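You operate a simulated robot arm through the tools that you are given. There is no shell and no other tool. Be economical: measure what you need, move in short steps, check, and stop when the job is done.

Carry out the task below with a simulated robot arm. There is one attempt and no reset: what you move stays moved.

## Task
Pump the gauge up to about 60 and clip the hose shut.
Fine: vent knob shut and red pinch clip open first. Where these are worked on the way, their far stop is far enough and under half their travel is too little: red pinch clip.

Only the result counts: the job must be done as asked and must still hold three seconds after the hand-in. Knocking over, shifting, dropping, spilling or breaking anything else fails it.

## Robot
A 7-joint arm with a two-finger parallel gripper on a trunk, on a base that drives. Base frame: it is fixed to the floor where the robot stands at the start and does not move with it; the origin is under the middle of the robot, x ahead of it, y to its left, z up. Units: mm, degrees, N and s.
With the tool pointing down near the work surface it reaches from about 240 to 700 mm from the robot's upright axis, wherever it stands. Its first joint turns from -166.0 to 166.0 degrees. Places, roughly: pump knob [500, -100, 900]; red pinch clip [500, -100, 800]; round gauge [900, -100, 1100]; vent knob [500, 0, 800]. Payload 1.57 kg.
Tool frame: the origin (TCP) lies between the finger pads and is the grasp point; the fingertips stand 30 mm ahead of it; z points along the fingers, y is the line along which they close. Largest opening 80 mm; finger width 17, thickness 12; the body of the gripper, 40 by 82 mm, starts 80 mm behind the TCP.
Orientation is told as [roll, pitch, yaw] about the base's x, y, z axes, in that order, counted from this pose: with the fingers straight down and closing along the base's y, the tool's x points along the base's -x, its y along +y and its z along -z.

## Interface
- The arm moves only by the tool play_rows. Its argument "deltas" is one flat list of numbers, 7 for each row, row after row: the turn, a rotation vector about the tool's x, y, z in degrees, then the shift along the tool's x, y, z in m, then the finger opening in m, from 0 to 0.08. In form: [rx, ry, rz, tx, ty, tz, fingers, rx, ry, rz, tx, ty, tz, fingers, ...]. A call has 1 to 12 rows; each row is the pose to reach, as a shift and turn from the pose commanded when the call began, along the tool's axes at that moment. Each row takes 0.2 s and may step no farther than 50 mm and 8.6 degrees from the row before; otherwise, or with a gripper value out of range, the whole call is refused. Where a pose cannot be reached the arm comes as near as it can. A force on the tool above 50 N (or 10 N above the force at the start of the call, whichever is more), or a blocked arm, ends the call early, and 0.2 s more pass. The fingers move at their own pace (about 72 mm/s each) and stop on an object; they squeeze with about 34 N. The grip force told is the motor's: it shows also when the fingers shut on nothing. Time passes only in rows, and 0.2 s behind the last, so rows that repeat a pose let the fingers close. The reply holds the time, the measured pose of the TCP, the force on the tool along the base axes, the opening and the grip force, in the units named above and with some noise, with the torque about the TCP (base axes, N m) and any sound that the robot's microphone picked up.
- Cameras (640 x 400 px; columns grow to the right, rows downward): "scene" is now at [-4.5, 109.7, 1399.5]; the picture's right is [-0.33, -0.94, 0.00], its down [-0.49, 0.17, -0.85] and it looks along [0.81, -0.28, -0.52] (base axes); focal length 277 px, centre (320, 200). "wrist" rides on the gripper at [72, -7, -122] in the tool frame; the picture's right is [0.09, 1.00, 0.00], its down [-0.84, 0.08, -0.54] and it looks along [-0.54, 0.05, 0.84] (tool axes); focal length 238 px, centre (320, 200). There is no depth. A picture from a camera that has moved, and an enlarged one, comes with that camera's place and axes in the base frame and with its lens.
- get_image(camera): a new picture of that camera. It takes no simulated time.
- move_column(by): slides the trunk up (or, below 0, down) by that many mm; the arm and the scene camera ride with it, the base frame stays. It gives what a move gives, with no picture.
- steer(legs): drives the robot by 1 to 6 legs, each [ahead, left, turn to the left] in mm, mm and degrees, along the robot's own axes; the way and the turn of a leg run together, so that a leg with both is an arc; at most 1500 mm and 180 degrees a leg. The arm and the cameras ride along, it lands a little off, and it stops where it bumps. It gives what a move gives.
- head_to(pan, tilt): turns the head with the scene camera to pan (to the left, within 86 degrees either way) and tilt (down, from -29 to 69), counted from straight ahead of the robot. It gives what a move gives.
- inspect(camera, box): a new picture of the part [left, top, right, bottom] of that camera's present view, enlarged. It takes no simulated time.
- sign_off(): hands the job in; it is judged then, once.

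Go step by step. Nothing tells you exact positions but the pictures and the camera data: compare them with the known pose of the tool, close in by small moves and look again before you grip or let go. The budget is 120 turns and 98 pictures, counting those below and the enlarged ones. Unless the task says otherwise, let go and move clear before handing in, and close with one line.

The tools are called after "Request:" as a command line: name --argument value ..., lists and objects as JSON in quotes. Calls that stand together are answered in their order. play_rows: Moves the arm, as the interface text tells. Its arguments: {"type":"object","properties":{"deltas":{"type":"array"}},"required":["deltas"]} The other tools are called the same way: move_column (by) slides the trunk up or down; steer (legs) drives the base; head_to (pan, tilt) turns the head that bears the scene camera; get_image (camera) takes a picture; inspect (camera, box) takes an enlarged picture of a part of a camera's view; sign_off () hands the job in.

At the start:

```text
time: 0.0
position: [390.8, -128.9, 1247.8]
orientation: [0.0, 0.1, 0.0]
force: [0.2, 0.1, 0.5]
torque: [0.01, -0.01, 0.0]
opening: 79.8
finger_force: 0.1
trunk travel left (down, up): [-50.0, 65.0]
robot x, y, heading: [0.0, -2.7, 0.2]
head pan, tilt: [-19.4, 31.3]
```

scene: 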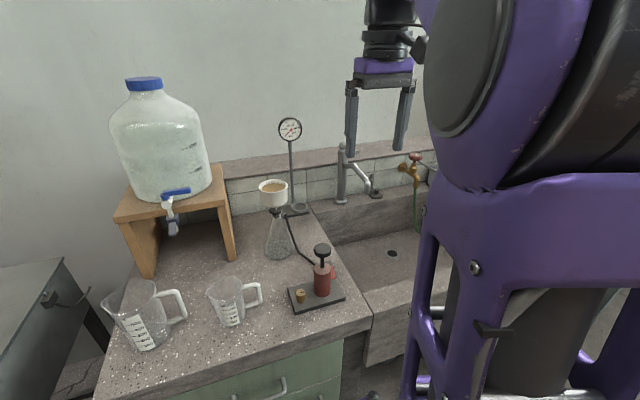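
wrist: 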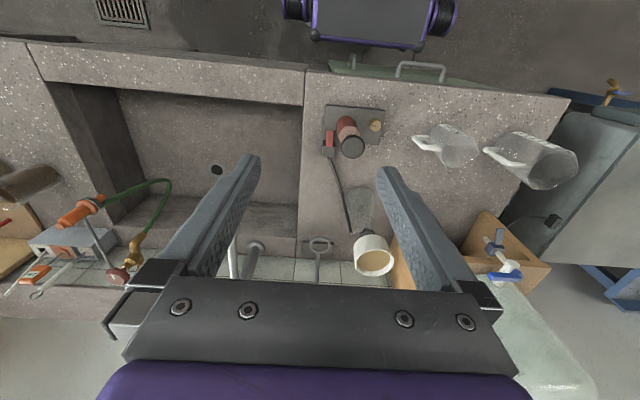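

I see the pump with its black knob on a small base plate, a brass vent knob to its left and a red clip to its right, and the gauge behind. I'll look at them enlarged.

Request:
inspect --camera "scene" --box '[270, 220, 370, 320]'

Request:
inspect --camera "wrist" --box '[300, 80, 420, 180]'

Request:
inspect --camera "scene" --box '[265, 105, 315, 150]'

```text
4.00 times, centred on (320, 270) of scene
camera zoom: at [-4.5, 109.7, 1399.5], right [-0.33, -0.94, 0.0], down [-0.49, 0.17, -0.85], along [0.81, -0.28, -0.52], focal length 1110 px, centre (320, -80)
```

zoom: 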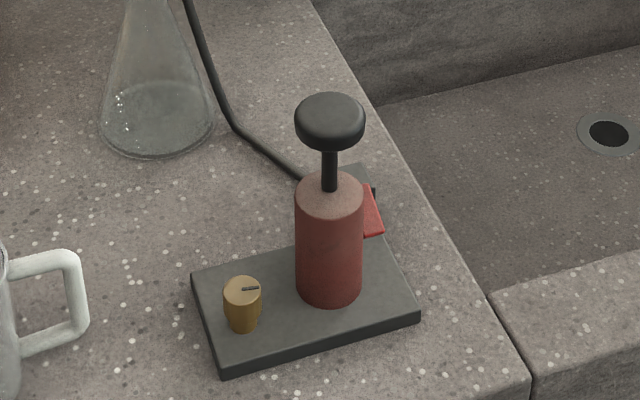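

```text
4.00 times, centred on (360, 130) of wrist
camera zoom: at [319.9, -134.6, 1369.7], right [-0.09, 1.0, 0.0], down [0.84, 0.08, 0.54], along [0.54, 0.05, -0.84], focal length 953 px, centre (160, 480)
```

zoom: 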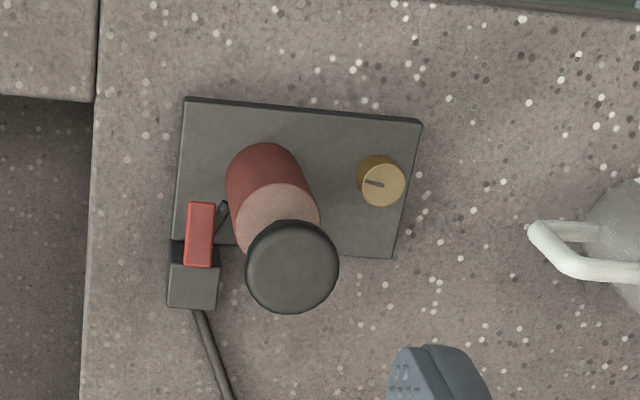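

```text
8.89 times, centred on (290, 128) of scene
camera zoom: at [-4.5, 109.7, 1399.5], right [-0.33, -0.94, 0.0], down [-0.49, 0.17, -0.85], along [0.81, -0.28, -0.52], focal length 2466 px, centre (587, 844)
```

zoom: 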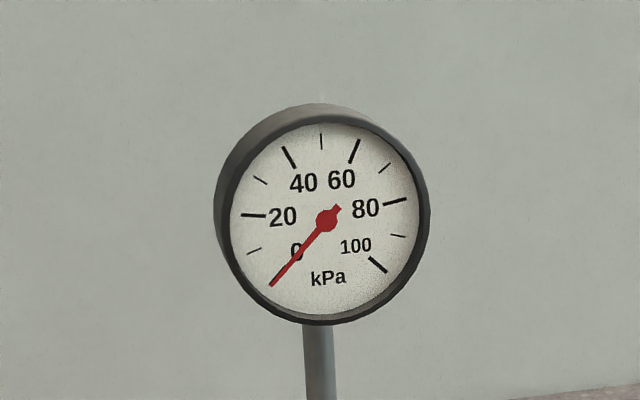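

I triangulate: pump knob at about (469,-60,952), vent knob top (456,0,848), clip lever (488,-97,850). I move nearer for a clear look.

Request:
play_rows --deltas '[0, 0, 0, -0.0, 0.01, 0.042, 0.08, 0, 0, 0, 0.01, 0.02, 0.084, 0.08, 0, 0, 0, 0.02, 0.03, 0.126, 0.08, 0, 0, 0, 0.03, 0.039, 0.168, 0.08]'

Request:
get_image --camera "wrist"

Request:
inspect --camera "wrist" --box '[220, 0, 400, 112]'

```text
time: 1.0
position: [362.3, -87.6, 1080.4]
orientation: [0.0, 0.0, 0.0]
force: [-0.6, -0.5, 0.0]
torque: [0.02, 0.01, -0.02]
opening: 80.0
finger_force: 0.1
trunk travel left (down, up): [-50.0, 65.0]
robot x, y, heading: [-1.0, -1.1, -0.1]
head pan, tilt: [-19.4, 31.3]
```

```text
92 pictures are left
camera wrist: at [291.7, -93.9, 1201.9], right [-0.09, 1.0, 0.0], down [0.84, 0.08, 0.54], along [0.54, 0.05, -0.84], focal length 238 px, centre (320, 200)
```

wrist: 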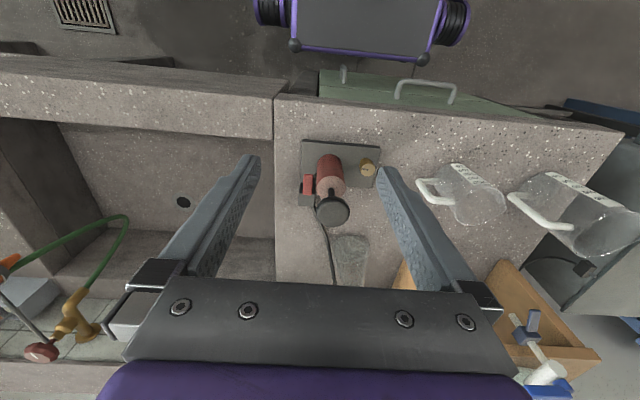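

```text
3.56 times, centred on (310, 56) of wrist
camera zoom: at [291.7, -93.9, 1201.9], right [-0.09, 1.0, 0.0], down [0.84, 0.08, 0.54], along [0.54, 0.05, -0.84], focal length 848 px, centre (356, 712)
```

zoom: 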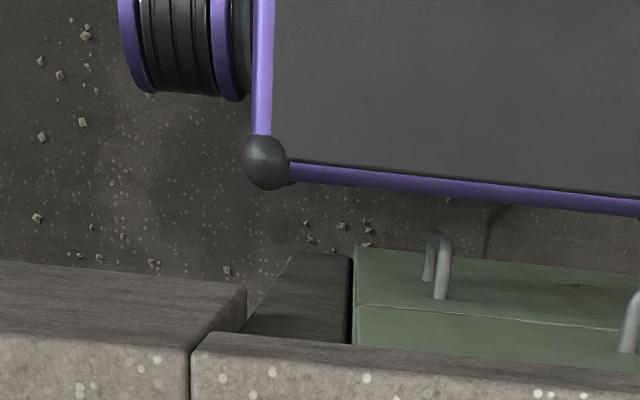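

The pump set is in the picture's middle; I enlarge it.

Request:
inspect --camera "wrist" --box '[285, 135, 397, 235]'

Request:
inspect --camera "scene" --box '[305, 250, 355, 290]'

```text
4.00 times, centred on (341, 185) of wrist
camera zoom: at [291.7, -93.9, 1201.9], right [-0.09, 1.0, 0.0], down [0.84, 0.08, 0.54], along [0.54, 0.05, -0.84], focal length 953 px, centre (236, 260)
```

zoom: 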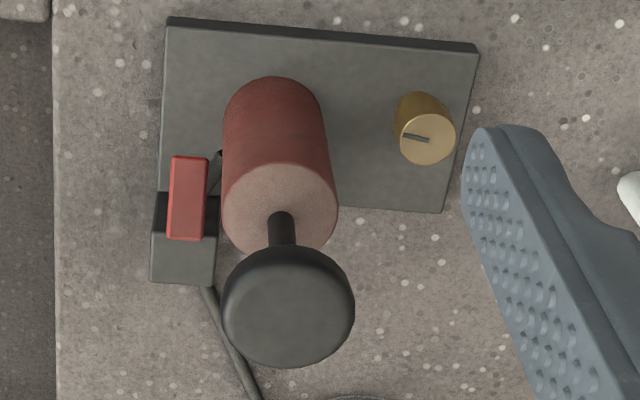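

```text
10.00 times, centred on (330, 270) of scene
camera zoom: at [-4.5, 109.7, 1399.5], right [-0.33, -0.94, 0.0], down [-0.49, 0.17, -0.85], along [0.81, -0.28, -0.52], focal length 2774 px, centre (220, -500)
```

zoom: 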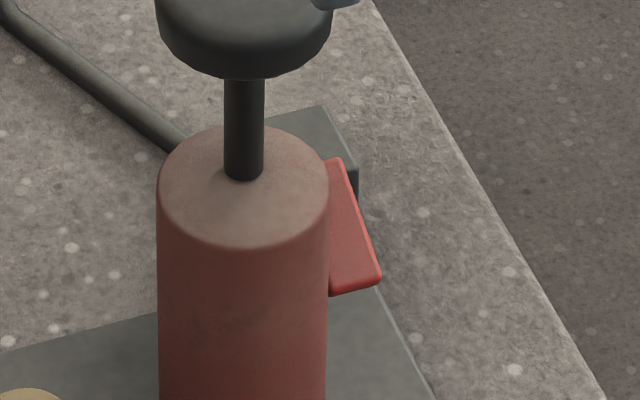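

I can't judge the clip's lever angle from above, so I'll take a low side view from over the sink with the tool rolled 60°.

Request:
play_rows --deltas '[-7.5, 0, 0, -0.001, -0.02, 0.019, 0.04, -15, 0, 0, -0.002, -0.04, 0.038, 0, -22.5, 0, 0, -0.003, -0.061, 0.057, 0, -30, 0, 0, -0.004, -0.081, 0.076, 0, -37.5, 0, 0, -0.005, -0.102, 0.095, 0, -45, 0, 0, -0.006, -0.122, 0.114, 0, -52.5, 0, 0, -0.008, -0.143, 0.133, 0, -60, 0, 0, -0.009, -0.163, 0.152, 0]'

Request:
get_image --camera "wrist"

```text
time: 2.8
position: [371.4, -251.9, 928.9]
orientation: [60.1, -0.1, 0.0]
force: [0.4, 1.2, -0.1]
torque: [-0.03, -0.02, 0.01]
opening: 0.0
finger_force: 21.0
trunk travel left (down, up): [-50.0, 65.0]
robot x, y, heading: [-0.5, 1.2, 0.1]
head pan, tilt: [-19.4, 31.3]
```

```text
88 pictures are left
camera wrist: at [300.1, -361.1, 982.6], right [-0.09, 0.5, 0.86], down [0.84, -0.43, 0.34], along [0.54, 0.75, -0.37], focal length 238 px, centre (320, 200)
```

wrist: 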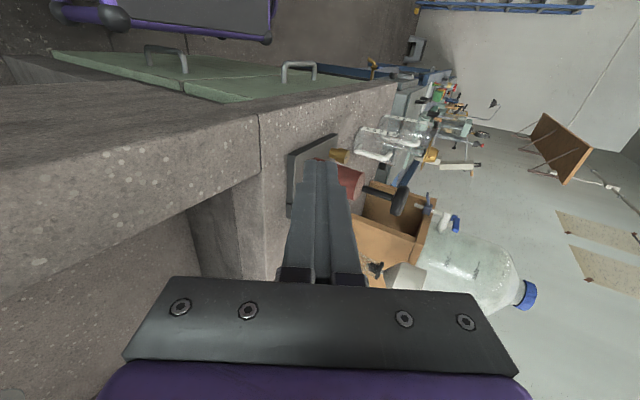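

The closed fingers hide the clip; I shift ahead 80 mm so it appears above the fingertips.

Request:
play_rows --deltas '[0, 0, 0, -0.04, 0, 0, 0, 0, 0, 0, -0.085, 0, 0, 0]'

Request:
inspect --camera "wrist" --box '[260, 90, 420, 190]'

```text
time: 3.4
position: [457.6, -252.4, 927.5]
orientation: [60.1, 0.0, 0.0]
force: [0.4, 1.1, 0.6]
torque: [-0.06, -0.04, -0.04]
opening: 0.0
finger_force: 21.1
trunk travel left (down, up): [-50.0, 65.0]
robot x, y, heading: [0.2, -1.9, 0.2]
head pan, tilt: [-19.4, 31.3]
```

```text
4.00 times, centred on (340, 140) of wrist
camera zoom: at [386.4, -361.4, 982.2], right [-0.09, 0.5, 0.86], down [0.84, -0.43, 0.34], along [0.54, 0.75, -0.38], focal length 953 px, centre (240, 440)
```

zoom: 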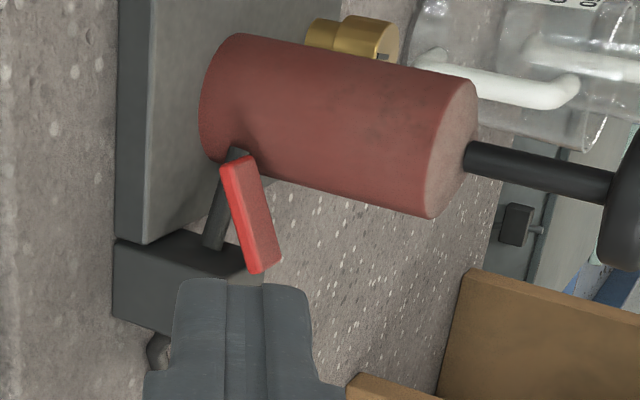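

The red paddle runs from about (477,-97,836) up to (509,-96,850). I shift a little more to see the block without fingers in the way.

Request:
play_rows --deltas '[0, 0, 0, -0.045, 0, 0, 0]'

Request:
inspect --camera "wrist" --box '[260, 80, 372, 150]'

```text
time: 3.8
position: [501.9, -250.8, 928.3]
orientation: [60.0, 0.0, 0.0]
force: [-0.1, -0.2, 0.3]
torque: [-0.04, -0.01, -0.03]
opening: 0.0
finger_force: 21.0
trunk travel left (down, up): [-50.0, 65.0]
robot x, y, heading: [-3.9, -1.3, 0.0]
head pan, tilt: [-19.4, 31.3]
```

```text
5.71 times, centred on (316, 115) of wrist
camera zoom: at [431.1, -360.0, 981.9], right [-0.09, 0.5, 0.86], down [0.84, -0.43, 0.34], along [0.54, 0.75, -0.38], focal length 1362 px, centre (343, 686)
```

zoom: 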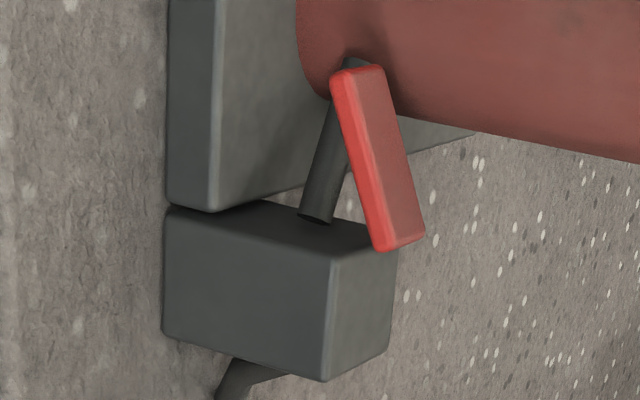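

The paddle hangs from the block's top edge toward the pump, over the tube, so its state is ambiguous. The gauge will tell: I go above the pump knob at about (470,-60,949) for a careful test stroke.

Request:
play_rows --deltas '[7.5, 0, 0, 0.004, 0.024, 0.0137, 0, 15, 0, 0, 0.008, 0.048, 0.0273, 0, 22.5, 0, 0, 0.012, 0.072, 0.041, 0, 30, 0, 0, 0.016, 0.096, 0.0547, 0, 37.5, 0, 0, 0.02, 0.12, 0.0684, 0, 45, 0, 0, 0.024, 0.144, 0.082, 0, 52.5, 0, 0, 0.028, 0.168, 0.0957, 0, 60, 0, 0, 0.032, 0.1925, 0.1094, 0]'

Request:
get_image --camera "wrist"

Request:
get_image --camera "scene"

```text
time: 5.6
position: [469.4, -59.8, 1039.6]
orientation: [-0.1, -0.1, 0.0]
force: [-0.5, 0.0, -0.1]
torque: [0.03, 0.0, 0.05]
opening: 0.1
finger_force: 20.7
trunk travel left (down, up): [-50.0, 65.0]
robot x, y, heading: [-2.5, -1.0, 0.2]
head pan, tilt: [-19.4, 31.3]
```

```text
85 pictures are left
camera wrist: at [397.7, -66.4, 1161.8], right [-0.09, 1.0, 0.0], down [0.84, 0.08, 0.54], along [0.54, 0.05, -0.84], focal length 238 px, centre (320, 200)
```

wrist: 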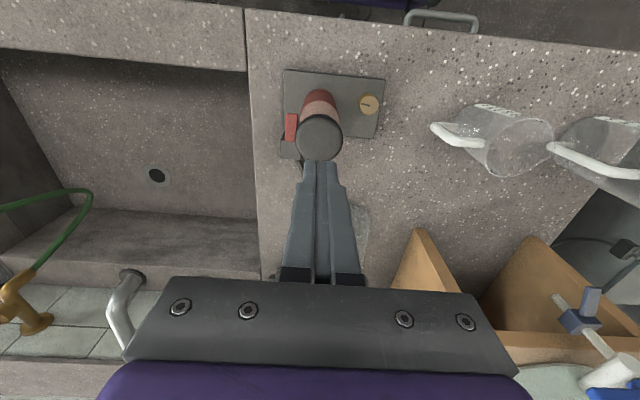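

```text
84 pictures are left
camera scene: at [-4.4, 109.5, 1399.5], right [-0.33, -0.94, 0.0], down [-0.49, 0.17, -0.85], along [0.81, -0.28, -0.52], focal length 277 px, centre (320, 200)
```

scene: 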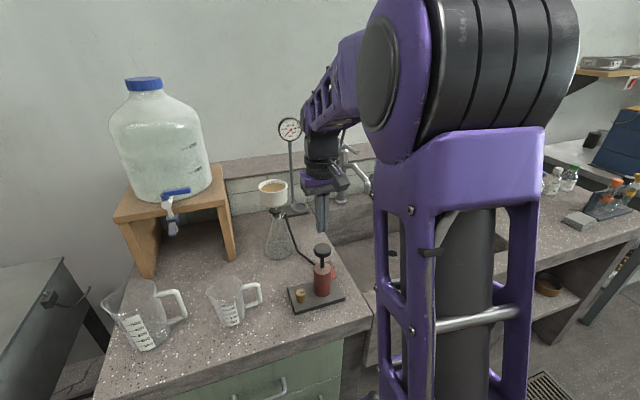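

Alignment over the knob looks right. I descend in small rows to feel the knob and push it a short way.

Request:
play_rows --deltas '[0, 0, 0, 0, 0, 0.03, 0, 0, 0, 0, 0, 0, 0.05, 0, 0, 0, 0, 0, 0, 0.058, 0, 0, 0, 0, 0, 0, 0.063, 0, 0, 0, 0, 0, 0, 0.068, 0, 0, 0, 0, 0, 0, 0.073, 0]'

Request:
inspect --camera "scene" --box '[270, 110, 350, 310]'

```text
time: 7.0
position: [467.8, -61.6, 966.2]
orientation: [0.0, 0.0, -0.1]
force: [0.8, 0.2, 4.6]
torque: [-0.01, -0.04, -0.05]
opening: 0.3
finger_force: 21.3
trunk travel left (down, up): [-50.0, 65.0]
robot x, y, heading: [1.4, 2.2, 0.1]
head pan, tilt: [-19.4, 31.3]
```

```text
2.00 times, centred on (310, 210) of scene
camera zoom: at [-4.6, 109.7, 1399.5], right [-0.33, -0.94, 0.0], down [-0.49, 0.17, -0.85], along [0.81, -0.28, -0.52], focal length 555 px, centre (340, 180)
```

zoom: 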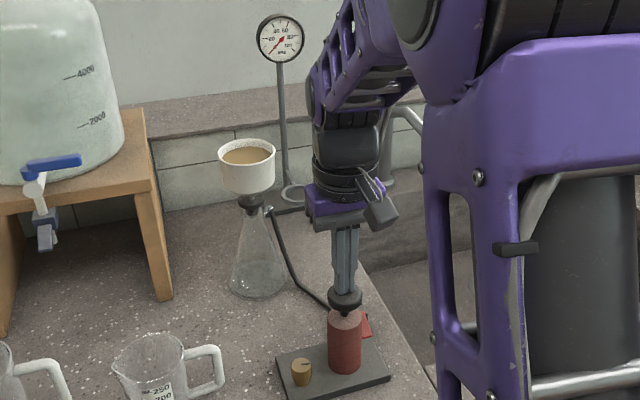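

Knob is moving with only about 5 N. I push on down step by step toward its stop and read the gauge.

Request:
play_rows --deltas '[0, 0, 0, 0, 0, 0.005, 0, 0, 0, 0, 0, 0, 0.01, 0, 0, 0, 0, 0, 0, 0.015, 0]'

Request:
inspect --camera "scene" --box '[265, 105, 315, 150]'

Request:
inspect --camera "scene" --box '[290, 230, 360, 310]'

```text
time: 7.8
position: [466.7, -62.1, 955.4]
orientation: [-0.1, -0.4, 0.0]
force: [-5.7, -0.6, 37.0]
torque: [-0.02, 0.41, 0.14]
opening: 0.1
finger_force: 21.5
trunk travel left (down, up): [-50.0, 65.0]
robot x, y, heading: [0.9, 0.7, -0.0]
head pan, tilt: [-19.4, 31.3]
```

```text
8.89 times, centred on (290, 128) of scene
camera zoom: at [-7.3, 110.0, 1400.2], right [-0.33, -0.94, 0.0], down [-0.49, 0.17, -0.86], along [0.81, -0.28, -0.52], focal length 2466 px, centre (587, 844)
```

zoom: 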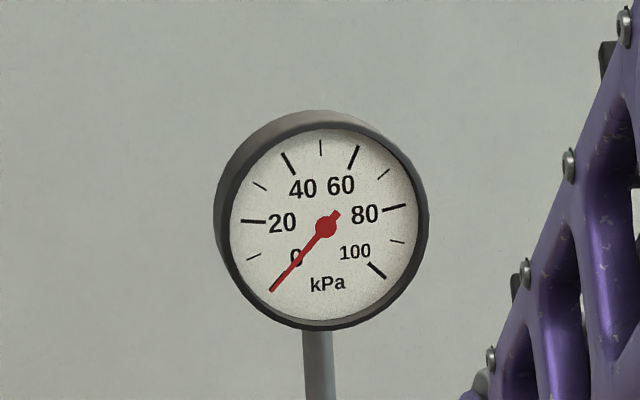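

```text
5.00 times, centred on (325, 270) of scene
camera zoom: at [-7.3, 110.0, 1400.2], right [-0.33, -0.94, 0.0], down [-0.49, 0.17, -0.86], along [0.81, -0.28, -0.52], focal length 1387 px, centre (295, -150)
```

zoom: 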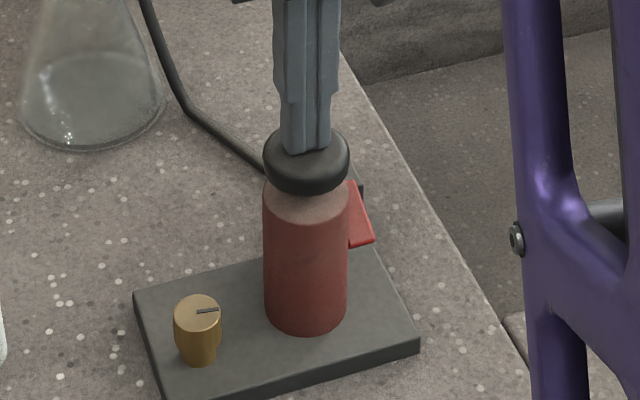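

The stroke bottomed (about 25 mm) with the gauge still at 0, so the vent is open and/or the clip is shut. I back off and check whether the knob springs back.

Request:
play_rows --deltas '[0, 0, 0, 0, 0, -0.03, 0, 0, 0, 0, 0, 0, -0.07, 0, 0, 0, 0, 0, 0, -0.1, 0]'

Request:
inspect --camera "scene" --box '[290, 230, 360, 310]'

Request:
inspect --camera "wrist" --box '[260, 50, 400, 180]'

```text
time: 8.6
position: [467.2, -61.3, 1051.8]
orientation: [0.0, 0.1, -0.1]
force: [-0.4, 0.6, -0.1]
torque: [-0.02, -0.03, 0.0]
opening: 0.0
finger_force: 21.3
trunk travel left (down, up): [-50.0, 65.0]
robot x, y, heading: [-3.7, -0.2, 0.0]
head pan, tilt: [-19.4, 31.3]
```

```text
5.00 times, centred on (325, 270) of scene
camera zoom: at [-4.4, 109.7, 1399.4], right [-0.33, -0.94, 0.0], down [-0.49, 0.17, -0.85], along [0.81, -0.28, -0.52], focal length 1387 px, centre (295, -150)
```

zoom: 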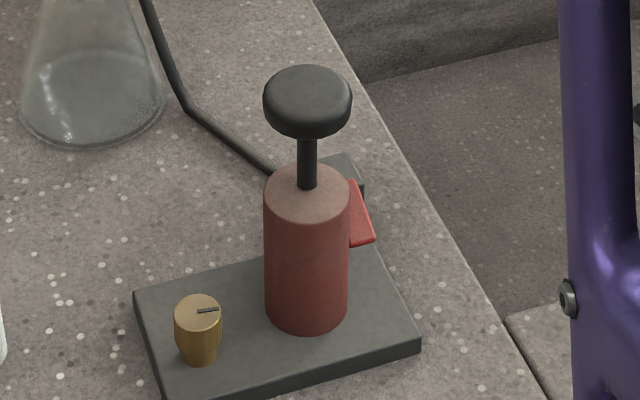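

```text
3.08 times, centred on (330, 115) of wrist
camera zoom: at [396.3, -67.0, 1173.3], right [-0.09, 1.0, 0.0], down [0.84, 0.08, 0.54], along [0.54, 0.05, -0.84], focal length 733 px, centre (289, 462)
```

zoom: 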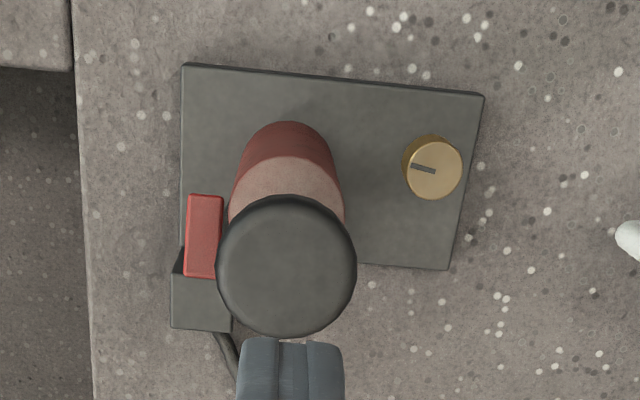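

The knob springs back. Next the brass vent knob at about (455,0): I come over it with open fingers, yawed so the gripper stays clear of the pump.

Request:
play_rows --deltas '[0, 0, 7, 0.004, 0.02, 0, 0.03, 0, 0, 14, 0.008, 0.04, 0.0, 0.05, 0, 0, 20, 0.012, 0.061, 0.01, 0.05, 0, 0, 25, 0.012, 0.061, 0.05, 0.05, 0, 0, 25, 0.012, 0.061, 0.09, 0.05, 0, 0, 25, 0.012, 0.061, 0.11, 0.05]'

Request:
get_image --camera "wrist"

Request:
inspect --camera "scene" --box '[260, 200, 360, 310]'

```text
time: 10.0
position: [458.2, 0.8, 939.4]
orientation: [-0.1, 0.0, -25.1]
force: [0.3, 0.1, 0.5]
torque: [0.01, 0.01, -0.02]
opening: 49.9
finger_force: 0.0
trunk travel left (down, up): [-50.0, 65.0]
robot x, y, heading: [-1.9, 1.5, 0.0]
head pan, tilt: [-19.4, 31.3]
```

```text
78 pictures are left
camera wrist: at [391.2, 26.0, 1062.9], right [0.34, 0.94, 0.0], down [0.79, -0.28, 0.54], along [0.51, -0.18, -0.84], focal length 238 px, centre (320, 200)
```

wrist: 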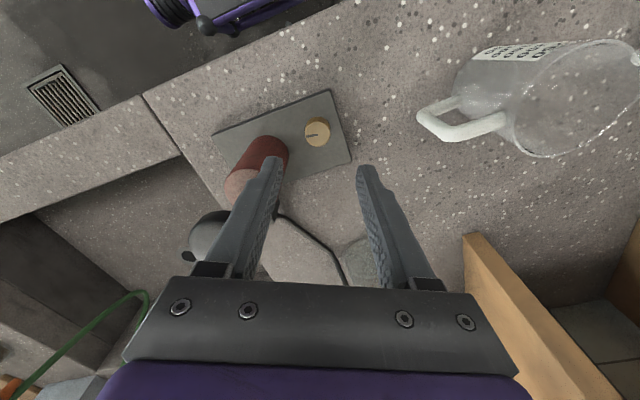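

```text
3.64 times, centred on (310, 255) of scene
camera zoom: at [-4.5, 109.7, 1399.5], right [-0.33, -0.94, 0.0], down [-0.49, 0.17, -0.85], along [0.81, -0.28, -0.52], focal length 1009 px, centre (356, 0)
```

zoom: 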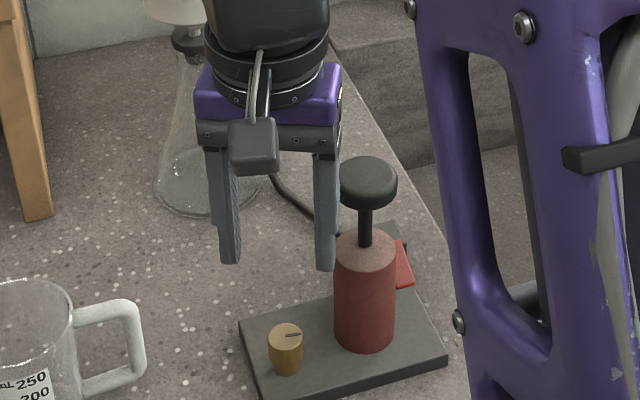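

Vent knob is at about (453,1). I yaw a little more for clearance and lower to straddle its top.

Request:
play_rows --deltas '[0, 0, 5, 0.0045, -0.002, 0.0, 0.042, 0, 0, 10, 0.0045, -0.002, 0.03, 0.042, 0, 0, 10, 0.0045, -0.002, 0.055, 0.042, 0, 0, 10, 0.0045, -0.002, 0.065, 0.042, 0, 0, 10, 0.0045, -0.002, 0.073, 0.042]'

Request:
get_image --camera "wrist"

Request:
inspect --camera "scene" --box '[270, 220, 360, 320]'

```text
time: 11.2
position: [451.4, -1.2, 868.9]
orientation: [0.0, -0.1, -35.0]
force: [0.1, 0.7, 0.0]
torque: [0.01, -0.03, 0.0]
opening: 42.0
finger_force: 0.1
trunk travel left (down, up): [-50.0, 65.0]
robot x, y, heading: [0.2, 2.6, 0.0]
head pan, tilt: [-19.4, 31.3]
```

```text
76 pictures are left
camera wrist: at [389.3, 34.9, 990.3], right [0.5, 0.87, 0.0], down [0.73, -0.42, 0.54], along [0.47, -0.27, -0.84], focal length 238 px, centre (320, 200)
```

wrist: 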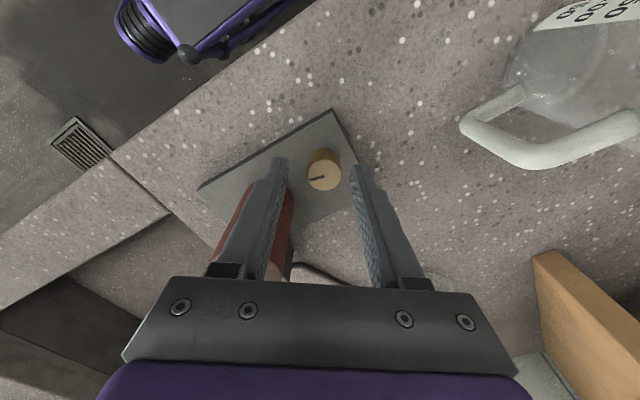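

```text
4.00 times, centred on (315, 270) of scene
camera zoom: at [-4.5, 109.7, 1399.5], right [-0.33, -0.94, 0.0], down [-0.49, 0.17, -0.85], along [0.81, -0.28, -0.52], focal length 1110 px, centre (340, -80)
```

zoom: 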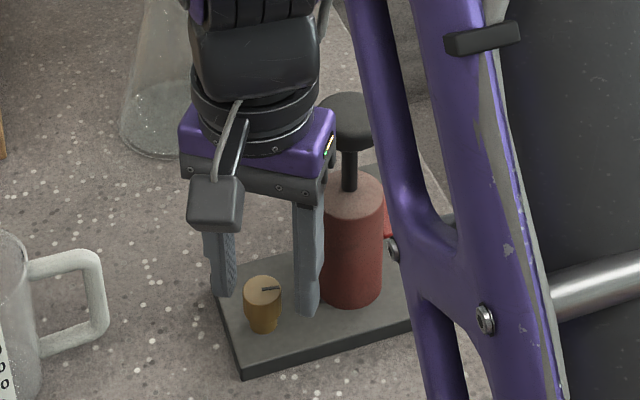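

The knob sits between the fingertips. I lower 4 mm, nudge 2 mm and close on it.

Request:
play_rows --deltas '[0, 0, 0, -0.0016, 0.001, 0.004, 0.042, 0, 0, 0, -0.0016, 0.001, 0.004, 0.02, 0, 0, 0, -0.0016, 0.001, 0.004, 0.015, 0, 0, 0, -0.0016, 0.001, 0.004, 0.01]'

Request:
get_image --camera "wrist"

```text
time: 12.2
position: [455.2, 0.5, 865.5]
orientation: [0.1, -0.1, -34.9]
force: [5.4, 7.9, -1.2]
torque: [-0.04, -0.59, 0.03]
opening: 23.9
finger_force: 35.5
trunk travel left (down, up): [-50.0, 65.0]
robot x, y, heading: [-2.1, 3.4, 0.3]
head pan, tilt: [-19.4, 31.3]
```

```text
74 pictures are left
camera wrist: at [392.0, 36.6, 986.6], right [0.49, 0.87, 0.0], down [0.73, -0.42, 0.54], along [0.47, -0.27, -0.84], focal length 238 px, centre (320, 200)
```

wrist: 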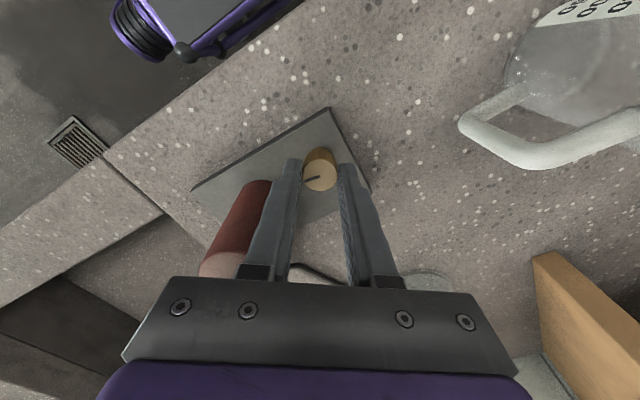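

Gripped at 24 mm. I now turn clockwise (from above) by 40° and watch the torque.

Request:
play_rows --deltas '[0, 0, 0, 0, 0.002, 0, 0.01, 0, 0, 8, 0, 0.002, 0, 0.01, 0, 0, 16, 0, 0.002, 0, 0.01, 0, 0, 24, 0, 0.002, 0, 0.01, 0, 0, 32, 0, 0.002, 0, 0.01, 0, 0, 40, 0, 0.002, 0, 0.01]'

Request:
get_image --camera "wrist"

```text
time: 13.6
position: [454.3, 1.6, 864.0]
orientation: [0.1, 0.1, -75.2]
force: [-0.5, 3.2, -1.7]
torque: [0.88, -0.02, 0.0]
opening: 23.8
finger_force: 36.2
trunk travel left (down, up): [-50.0, 65.0]
robot x, y, heading: [-0.4, -0.5, 0.3]
head pan, tilt: [-19.4, 31.3]
```

```text
73 pictures are left
camera wrist: at [430.1, 69.8, 986.3], right [0.94, 0.34, 0.0], down [0.29, -0.79, 0.54], along [0.19, -0.51, -0.84], focal length 238 px, centre (320, 200)
```

wrist: 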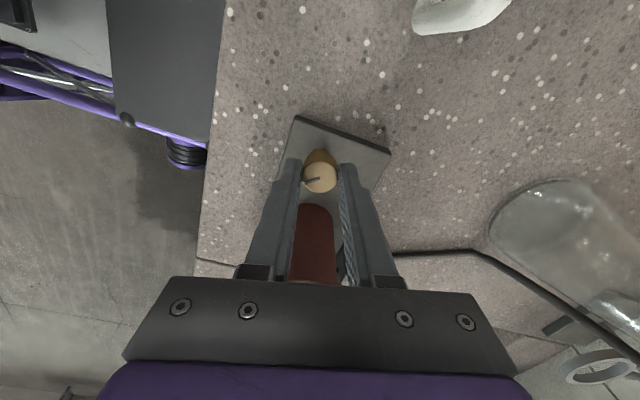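

The knob follows freely. I keep turning clockwise.

Request:
play_rows --deltas '[0, 0, 8, 0, 0, 0, 0.01, 0, 0, 16, 0, 0, 0, 0.01, 0, 0, 24, 0, 0, 0, 0.01, 0, 0, 32, 0, 0, 0, 0.01, 0, 0, 40, 0, 0, 0, 0.01, 0, 0, 48, 0, 0, 0, 0.01]'

Request:
get_image --camera "wrist"

```text
time: 15.0
position: [454.2, 2.2, 865.0]
orientation: [-0.1, 0.0, -123.2]
force: [5.7, -0.7, -3.5]
torque: [-0.15, 0.13, 0.28]
opening: 23.6
finger_force: 35.7
trunk travel left (down, up): [-50.0, 65.0]
robot x, y, heading: [-2.0, 1.9, -0.1]
head pan, tilt: [-19.4, 31.3]
```

```text
72 pictures are left
camera wrist: at [489.6, 65.7, 986.8], right [0.88, -0.47, 0.0], down [-0.39, -0.74, 0.54], along [-0.25, -0.48, -0.84], focal length 238 px, centre (320, 200)
```

wrist: 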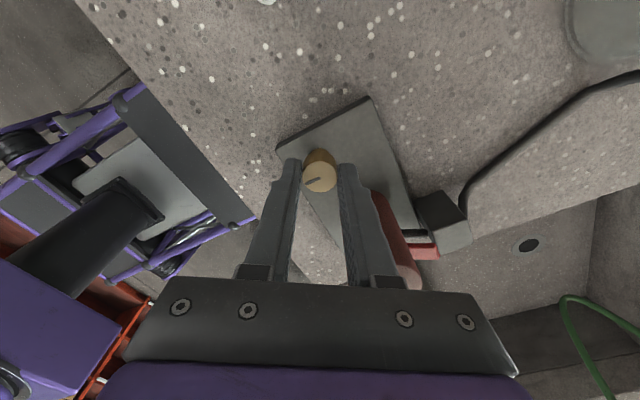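

Torque about the vertical axis appeared and the mark seems to have slipped slightly in the fingers: probably the stop. I enlarge to check.

Request:
inspect --camera "wrist" --box '[270, 140, 470, 280]'

Request:
play_rows --deltas '[0, 0, 6, 0, 0, 0, 0.01]'

Request:
inspect --camera "wrist" --box '[290, 140, 350, 200]'

```text
2.86 times, centred on (370, 210) of wrist
camera zoom: at [489.6, 65.7, 986.8], right [0.88, -0.47, 0.0], down [-0.39, -0.74, 0.54], along [-0.25, -0.48, -0.84], focal length 681 px, centre (177, 171)
```

zoom: 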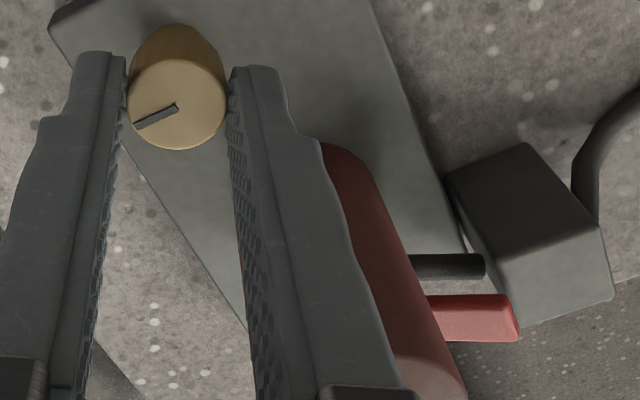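

```text
time: 15.4
position: [454.4, 2.2, 864.4]
orientation: [0.1, 0.0, -129.1]
force: [8.9, -2.3, 0.3]
torque: [-0.22, 0.15, 0.25]
opening: 23.5
finger_force: 36.3
trunk travel left (down, up): [-50.0, 65.0]
robot x, y, heading: [-0.6, 1.5, -0.0]
head pan, tilt: [-19.4, 31.3]
```

```text
6.67 times, centred on (320, 170) of wrist
camera zoom: at [495.9, 61.8, 987.0], right [0.83, -0.56, 0.0], down [-0.47, -0.7, 0.54], along [-0.3, -0.45, -0.84], focal length 1589 px, centre (320, 400)
```

zoom: 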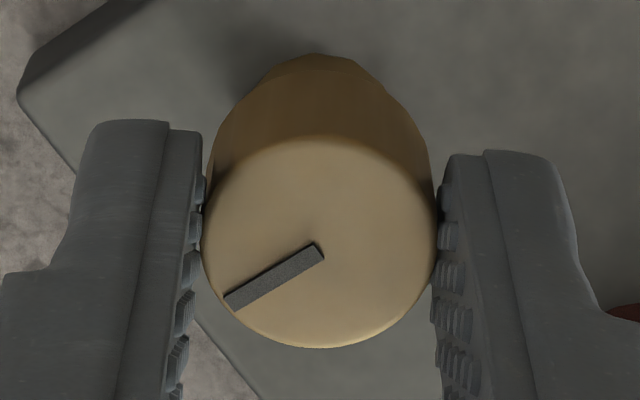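

The mark keeps turning in the fingers with steady torque, so the vent is at its clockwise stop (a quarter turn on). I release and go up, then unwind.

Request:
play_rows --deltas '[0, 0, -3, 0, 0, 0, 0.042, 0, 0, -3, 0, 0, 0, 0.042, 0, 0, -3, 0, 0, -0.03, 0.042, 0, 0, -3, 0, 0, -0.07, 0.042, 0, 0, -3, 0, 0, -0.11, 0.042, 0, 0, -3, 0, 0, -0.15, 0.04, 0, 0, -11, 0, 0, -0.19, 0.03, 0, 0, -19, 0, 0, -0.19, 0.02, 0, 0, -27, 0, 0, -0.19, 0.01, 0, 0, -35, 0, 0, -0.19, 0, 0, 0, -43, 0, 0, -0.19, 0, 0, 0, -51, 0, 0, -0.19, 0]'

Request:
inspect --camera "wrist" --box '[240, 60, 400, 180]'

```text
time: 18.0
position: [454.3, 0.5, 1053.8]
orientation: [0.0, 0.1, -77.9]
force: [0.6, 0.1, -0.5]
torque: [-0.01, -0.01, 0.01]
opening: 0.0
finger_force: 21.1
trunk travel left (down, up): [-50.0, 65.0]
robot x, y, heading: [-3.4, 3.0, -0.1]
head pan, tilt: [-19.4, 31.3]
```

```text
3.33 times, centred on (320, 120) of wrist
camera zoom: at [433.2, 70.7, 1176.6], right [0.95, 0.3, 0.0], down [0.25, -0.8, 0.54], along [0.16, -0.52, -0.84], focal length 794 px, centre (320, 467)
```

zoom: 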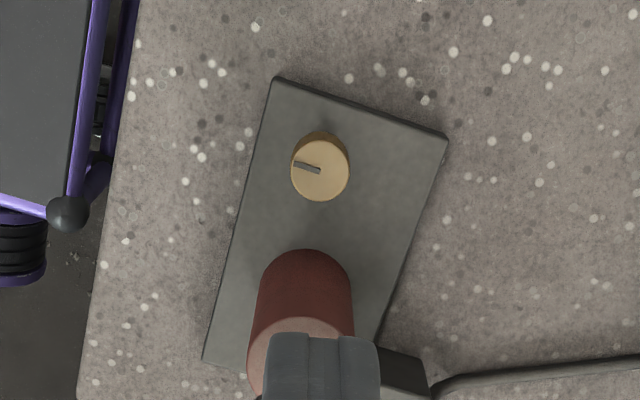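

The vent's mark has turned a quarter. Back over the pump knob with yaw unwound.

Request:
play_rows --deltas '[0, 0, -8, -0.006, 0, 0, 0, 0, 0, -16, -0.012, 0.001, 0, 0, 0, 0, -24, -0.018, 0.001, 0, 0, 0, 0, -32, -0.024, 0.001, 0, 0, 0, 0, -40, -0.03, 0.002, 0, 0, 0, 0, -48, -0.037, 0.002, 0, 0, 0, 0, -56, -0.043, 0.002, 0, 0, 0, 0, -64, -0.05, 0.003, 0, 0, 0, 0, -71, -0.056, 0.003, 0.02, 0, 0, 0, -78, -0.062, 0.003, 0.04, 0]'

Request:
play_rows --deltas '[0, 0, 0, 0, 0, 0.03, 0, 0, 0, 0, 0, 0, 0.038, 0, 0, 0, 0, 0, 0, 0.044, 0, 0, 0, 0, 0, 0, 0.05, 0, 0, 0, 0, 0, 0, 0.055, 0, 0, 0, 0, 0, 0, 0.058, 0]'

Request:
inspect --camera "scene" --box '[265, 105, 315, 150]'

```text
time: 20.2
position: [469.7, -57.8, 1013.7]
orientation: [0.0, 0.1, 0.2]
force: [0.7, -0.1, 0.2]
torque: [0.01, -0.01, -0.01]
opening: 0.0
finger_force: 21.2
trunk travel left (down, up): [-50.0, 65.0]
robot x, y, heading: [-0.9, 0.2, 0.0]
head pan, tilt: [-19.4, 31.3]
```

```text
time: 21.6
position: [470.7, -58.4, 956.4]
orientation: [0.0, -0.1, 0.0]
force: [2.0, 2.5, 7.5]
torque: [0.04, -0.03, 0.01]
opening: 0.0
finger_force: 20.8
trunk travel left (down, up): [-50.0, 65.0]
robot x, y, heading: [1.1, 0.3, 0.1]
head pan, tilt: [-19.4, 31.3]
```

```text
8.89 times, centred on (290, 128) of scene
camera zoom: at [-4.8, 110.0, 1399.6], right [-0.33, -0.94, 0.0], down [-0.49, 0.17, -0.85], along [0.81, -0.28, -0.52], focal length 2466 px, centre (587, 844)
```

zoom: 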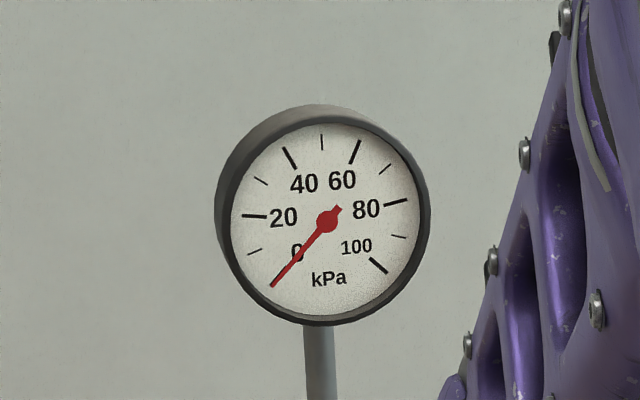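

Still 0 near the bottom. I complete the stroke to its stop, release, and read again.

Request:
play_rows --deltas '[0, 0, 0, 0, 0, 0.002, 0, 0, 0, 0, 0, 0, 0.004, 0, 0, 0, 0, 0, 0, -0.02, 0, 0, 0, 0, 0, 0, -0.05, 0, 0, 0, 0, 0, 0, -0.08, 0]'

Request:
inspect --camera "scene" --box '[265, 105, 315, 150]'

```text
time: 22.8
position: [470.8, -60.3, 1036.0]
orientation: [-0.1, 0.1, -0.2]
force: [0.2, 0.3, -0.5]
torque: [0.01, 0.03, 0.03]
opening: 0.0
finger_force: 21.1
trunk travel left (down, up): [-50.0, 65.0]
robot x, y, heading: [-0.5, -0.2, 0.1]
head pan, tilt: [-19.4, 31.3]
```

```text
8.89 times, centred on (290, 128) of scene
camera zoom: at [-4.4, 109.7, 1399.4], right [-0.33, -0.94, 0.0], down [-0.49, 0.17, -0.85], along [0.81, -0.28, -0.52], focal length 2466 px, centre (587, 844)
```

zoom: 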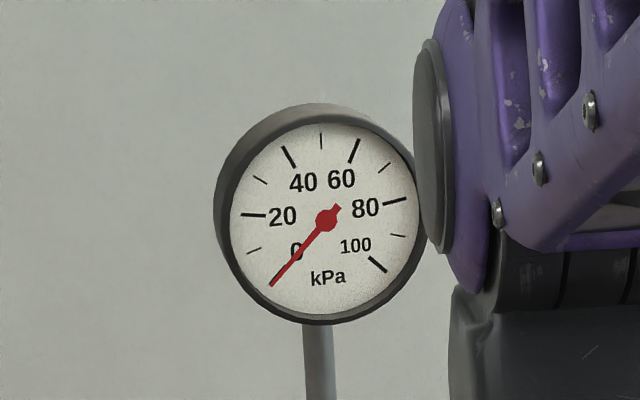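

Still 0, so the clip is the blockage: the paddle hanging down over the tube must be its shut state, and it has to be lifted. I bring the tool round to the sink side, pointing toward +y nearly level, to get one finger under the paddle.

Request:
play_rows --deltas '[-8, 0, 0, -0.001, -0.02, 0.0, 0, -16, 0, 0, -0.002, -0.045, 0.005, 0, -24, 0, 0, -0.003, -0.07, 0.015, 0, -32, 0, 0, -0.004, -0.095, 0.03, 0, -40, 0, 0, -0.005, -0.12, 0.05, 0, -48, 0, 0, -0.006, -0.13, 0.07, 0, -56, 0, 0, -0.008, -0.135, 0.09, 0.01, -64, 0, 0, -0.009, -0.135, 0.11, 0.02, -72, 0, 0, -0.01, -0.135, 0.125, 0.04, -80, 0, 0, -0.011, -0.135, 0.136, 0.04]'

Request:
get_image --camera "wrist"

Request:
get_image --camera "scene"

```text
time: 25.0
position: [481.3, -192.7, 901.8]
orientation: [80.1, -0.2, 0.0]
force: [-0.2, -0.4, 0.4]
torque: [-0.02, 0.01, -0.04]
opening: 39.9
finger_force: 0.0
trunk travel left (down, up): [-50.0, 65.0]
robot x, y, heading: [-0.9, -5.2, 0.1]
head pan, tilt: [-19.4, 31.3]
```

```text
66 pictures are left
camera wrist: at [408.9, -314.5, 916.4], right [-0.09, 0.17, 0.98], down [0.84, -0.52, 0.17], along [0.54, 0.84, -0.1], focal length 238 px, centre (320, 200)
```

wrist: 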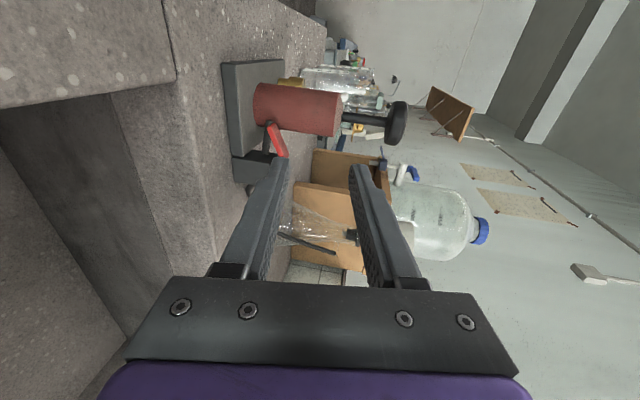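

```text
65 pictures are left
camera scene: at [-4.6, 109.9, 1399.5], right [-0.33, -0.94, 0.0], down [-0.49, 0.17, -0.85], along [0.81, -0.28, -0.52], focal length 277 px, centre (320, 200)
```

scene: 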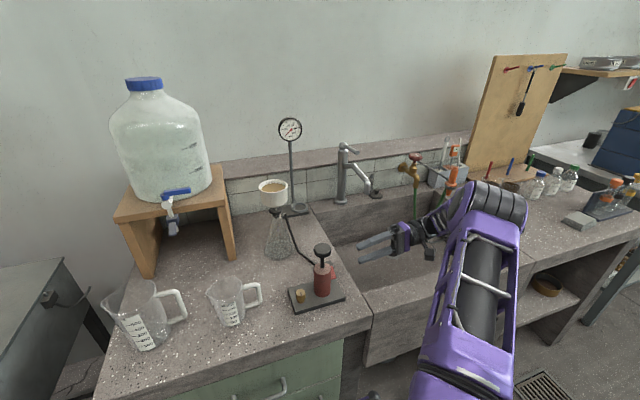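

Good reach. I enlarge the clip from here.

Request:
inspect --camera "wrist" --box '[215, 100, 315, 200]'

```text
4.00 times, centred on (265, 150) of wrist
camera zoom: at [408.9, -314.5, 916.4], right [-0.09, 0.17, 0.98], down [0.84, -0.52, 0.17], along [0.54, 0.84, -0.1], focal length 953 px, centre (540, 400)
```

zoom: 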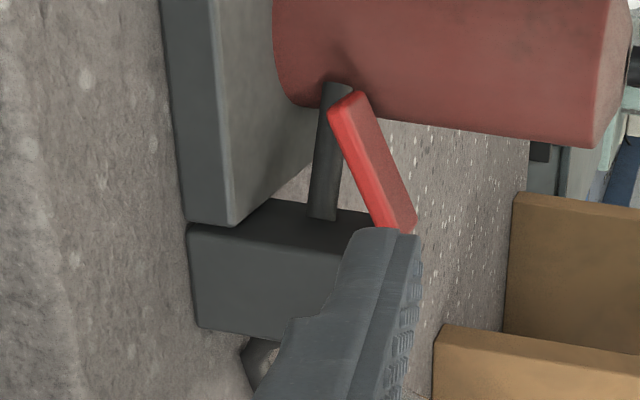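

Paddle underside is at about z 836 (x 477) to 847 (x 503), plate top at 811. I lower so the lower finger will pass under it and advance part way.

Request:
play_rows --deltas '[0, 0, 0, -0.001, -0.023, 0.004, 0.04, 0, 0, 0, -0.0017, -0.0461, 0.0081, 0.04, 0, 0, 0, -0.0017, -0.042, 0.03, 0.04, 0, 0, 0, -0.0017, -0.0384, 0.0524, 0.04]'

Request:
inspect --camera "wrist" --box '[200, 80, 400, 230]'

Request:
inspect --camera "scene" --box '[280, 200, 440, 320]'

```text
time: 26.0
position: [481.1, -148.6, 854.5]
orientation: [80.1, -0.1, 0.1]
force: [-0.3, 0.5, -0.4]
torque: [0.02, -0.01, -0.01]
opening: 40.0
finger_force: 0.0
trunk travel left (down, up): [-50.0, 65.0]
robot x, y, heading: [2.0, 2.3, 0.0]
head pan, tilt: [-19.4, 31.3]
```

```text
2.67 times, centred on (300, 155) of wrist
camera zoom: at [410.2, -268.8, 869.3], right [-0.09, 0.17, 0.98], down [0.84, -0.52, 0.17], along [0.54, 0.84, -0.1], focal length 636 px, centre (373, 320)
```

zoom: 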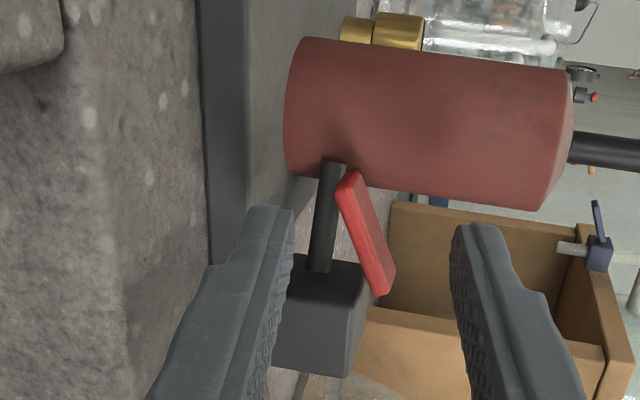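

```text
3.33 times, centred on (360, 260) of scene
camera zoom: at [-4.5, 109.6, 1399.5], right [-0.33, -0.94, 0.0], down [-0.49, 0.17, -0.85], along [0.81, -0.28, -0.52], focal length 925 px, centre (187, 0)
```

zoom: 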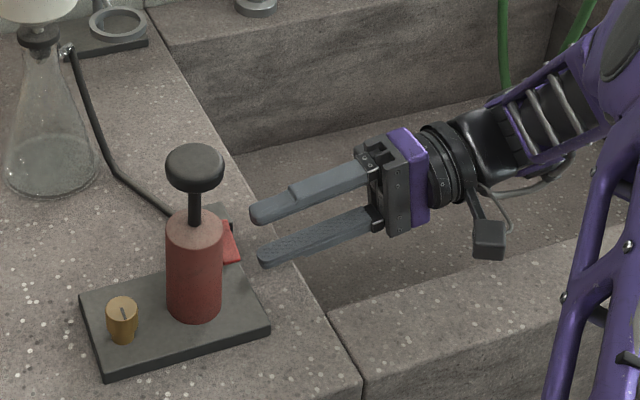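

Lower finger is level with the gap. I advance 27 mm so it goes under the paddle's free end.

Request:
play_rows --deltas '[0, 0, 0, -0.002, 0.0025, 0.014, 0.04, 0, 0, 0, -0.002, 0.0047, 0.027, 0.04]'

Request:
inspect --camera "wrist" --box '[200, 80, 400, 230]'

Request:
inspect --camera "scene" --box '[290, 230, 390, 310]'

```text
time: 26.6
position: [483.7, -119.9, 853.4]
orientation: [80.0, 0.0, 0.1]
force: [-1.2, -0.5, 0.1]
torque: [-0.01, -0.01, 0.02]
opening: 39.9
finger_force: 0.1
trunk travel left (down, up): [-50.0, 65.0]
robot x, y, heading: [1.9, -3.7, 0.2]
head pan, tilt: [-19.4, 31.3]
```

```text
2.67 times, centred on (300, 155) of wrist
camera zoom: at [412.2, -241.0, 869.0], right [-0.09, 0.17, 0.98], down [0.84, -0.52, 0.17], along [0.54, 0.84, -0.1], focal length 636 px, centre (373, 320)
```

zoom: 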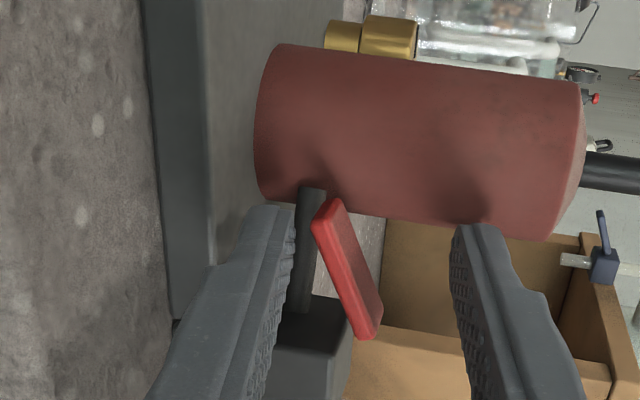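

```text
5.00 times, centred on (340, 270) of scene
camera zoom: at [-4.5, 109.6, 1399.5], right [-0.33, -0.94, 0.0], down [-0.49, 0.17, -0.85], along [0.81, -0.28, -0.52], focal length 1387 px, centre (220, -150)
```

zoom: 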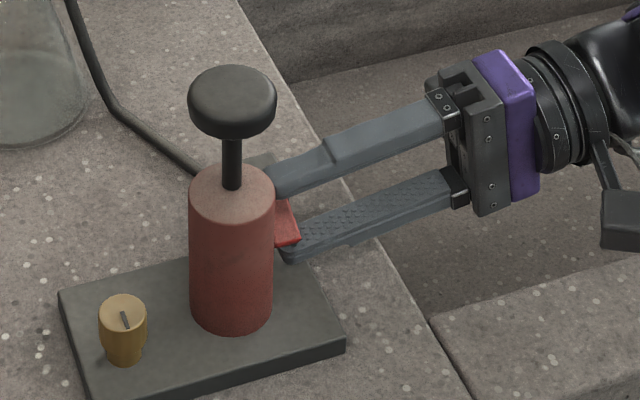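

The lower finger is beneath the paddle's end. I lift 12 mm, feeling the force.

Request:
play_rows --deltas '[0, 0, 0, 0, 0.004, -0.0007, 0.04, 0, 0, 0, 0, 0.008, -0.0014, 0.04, 0, 0, 0, 0, 0.012, -0.0021, 0.04]'

Request:
inspect --camera "wrist" --box '[200, 80, 400, 230]'

```text
time: 27.4
position: [484.4, -120.9, 867.5]
orientation: [79.9, 0.0, 0.0]
force: [0.1, -0.3, -1.0]
torque: [-0.01, 0.0, 0.01]
opening: 40.7
finger_force: 0.6
trunk travel left (down, up): [-50.0, 65.0]
robot x, y, heading: [3.9, -0.5, -0.0]
head pan, tilt: [-19.4, 31.3]
```

```text
2.67 times, centred on (300, 155) of wrist
camera zoom: at [413.6, -241.6, 881.1], right [-0.09, 0.17, 0.98], down [0.84, -0.52, 0.17], along [0.54, 0.84, -0.1], focal length 636 px, centre (373, 320)
```

zoom: 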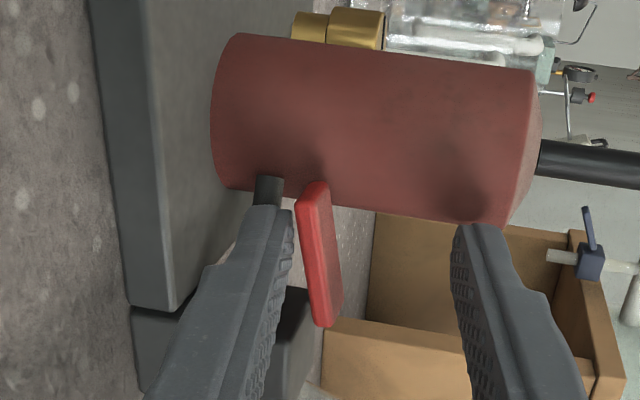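

The paddle is rising easily. I continue lifting another 24 mm in small rows.

Request:
play_rows --deltas '[0, 0, 0, 0, 0.006, -0.001, 0.04, 0, 0, 0, -0.001, 0.012, -0.0021, 0.04, 0, 0, 0, -0.002, 0.018, -0.0031, 0.04, 0, 0, 0, -0.003, 0.024, -0.0042, 0.04]'

Request:
inspect --camera "wrist" --box '[200, 80, 400, 230]'

```text
time: 28.4
position: [486.7, -120.8, 887.5]
orientation: [79.9, 0.3, 0.1]
force: [-11.0, 4.9, -22.4]
torque: [-0.29, 0.59, 0.19]
opening: 58.9
finger_force: 10.9
trunk travel left (down, up): [-50.0, 65.0]
robot x, y, heading: [-0.4, 0.1, -0.1]
head pan, tilt: [-19.4, 31.3]
```

```text
2.67 times, centred on (300, 155) of wrist
camera zoom: at [415.8, -241.7, 903.2], right [-0.09, 0.17, 0.98], down [0.84, -0.52, 0.17], along [0.54, 0.84, -0.1], focal length 636 px, centre (373, 320)
```

zoom: 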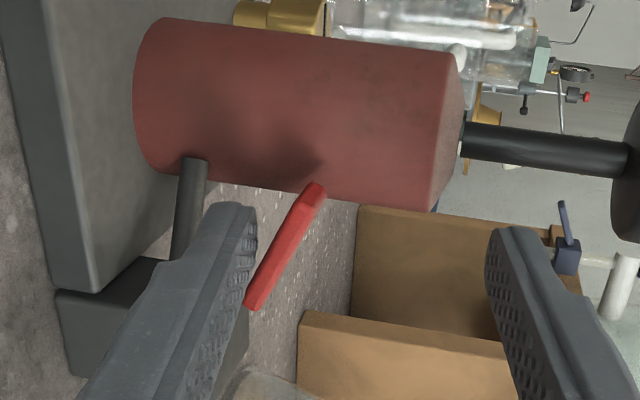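

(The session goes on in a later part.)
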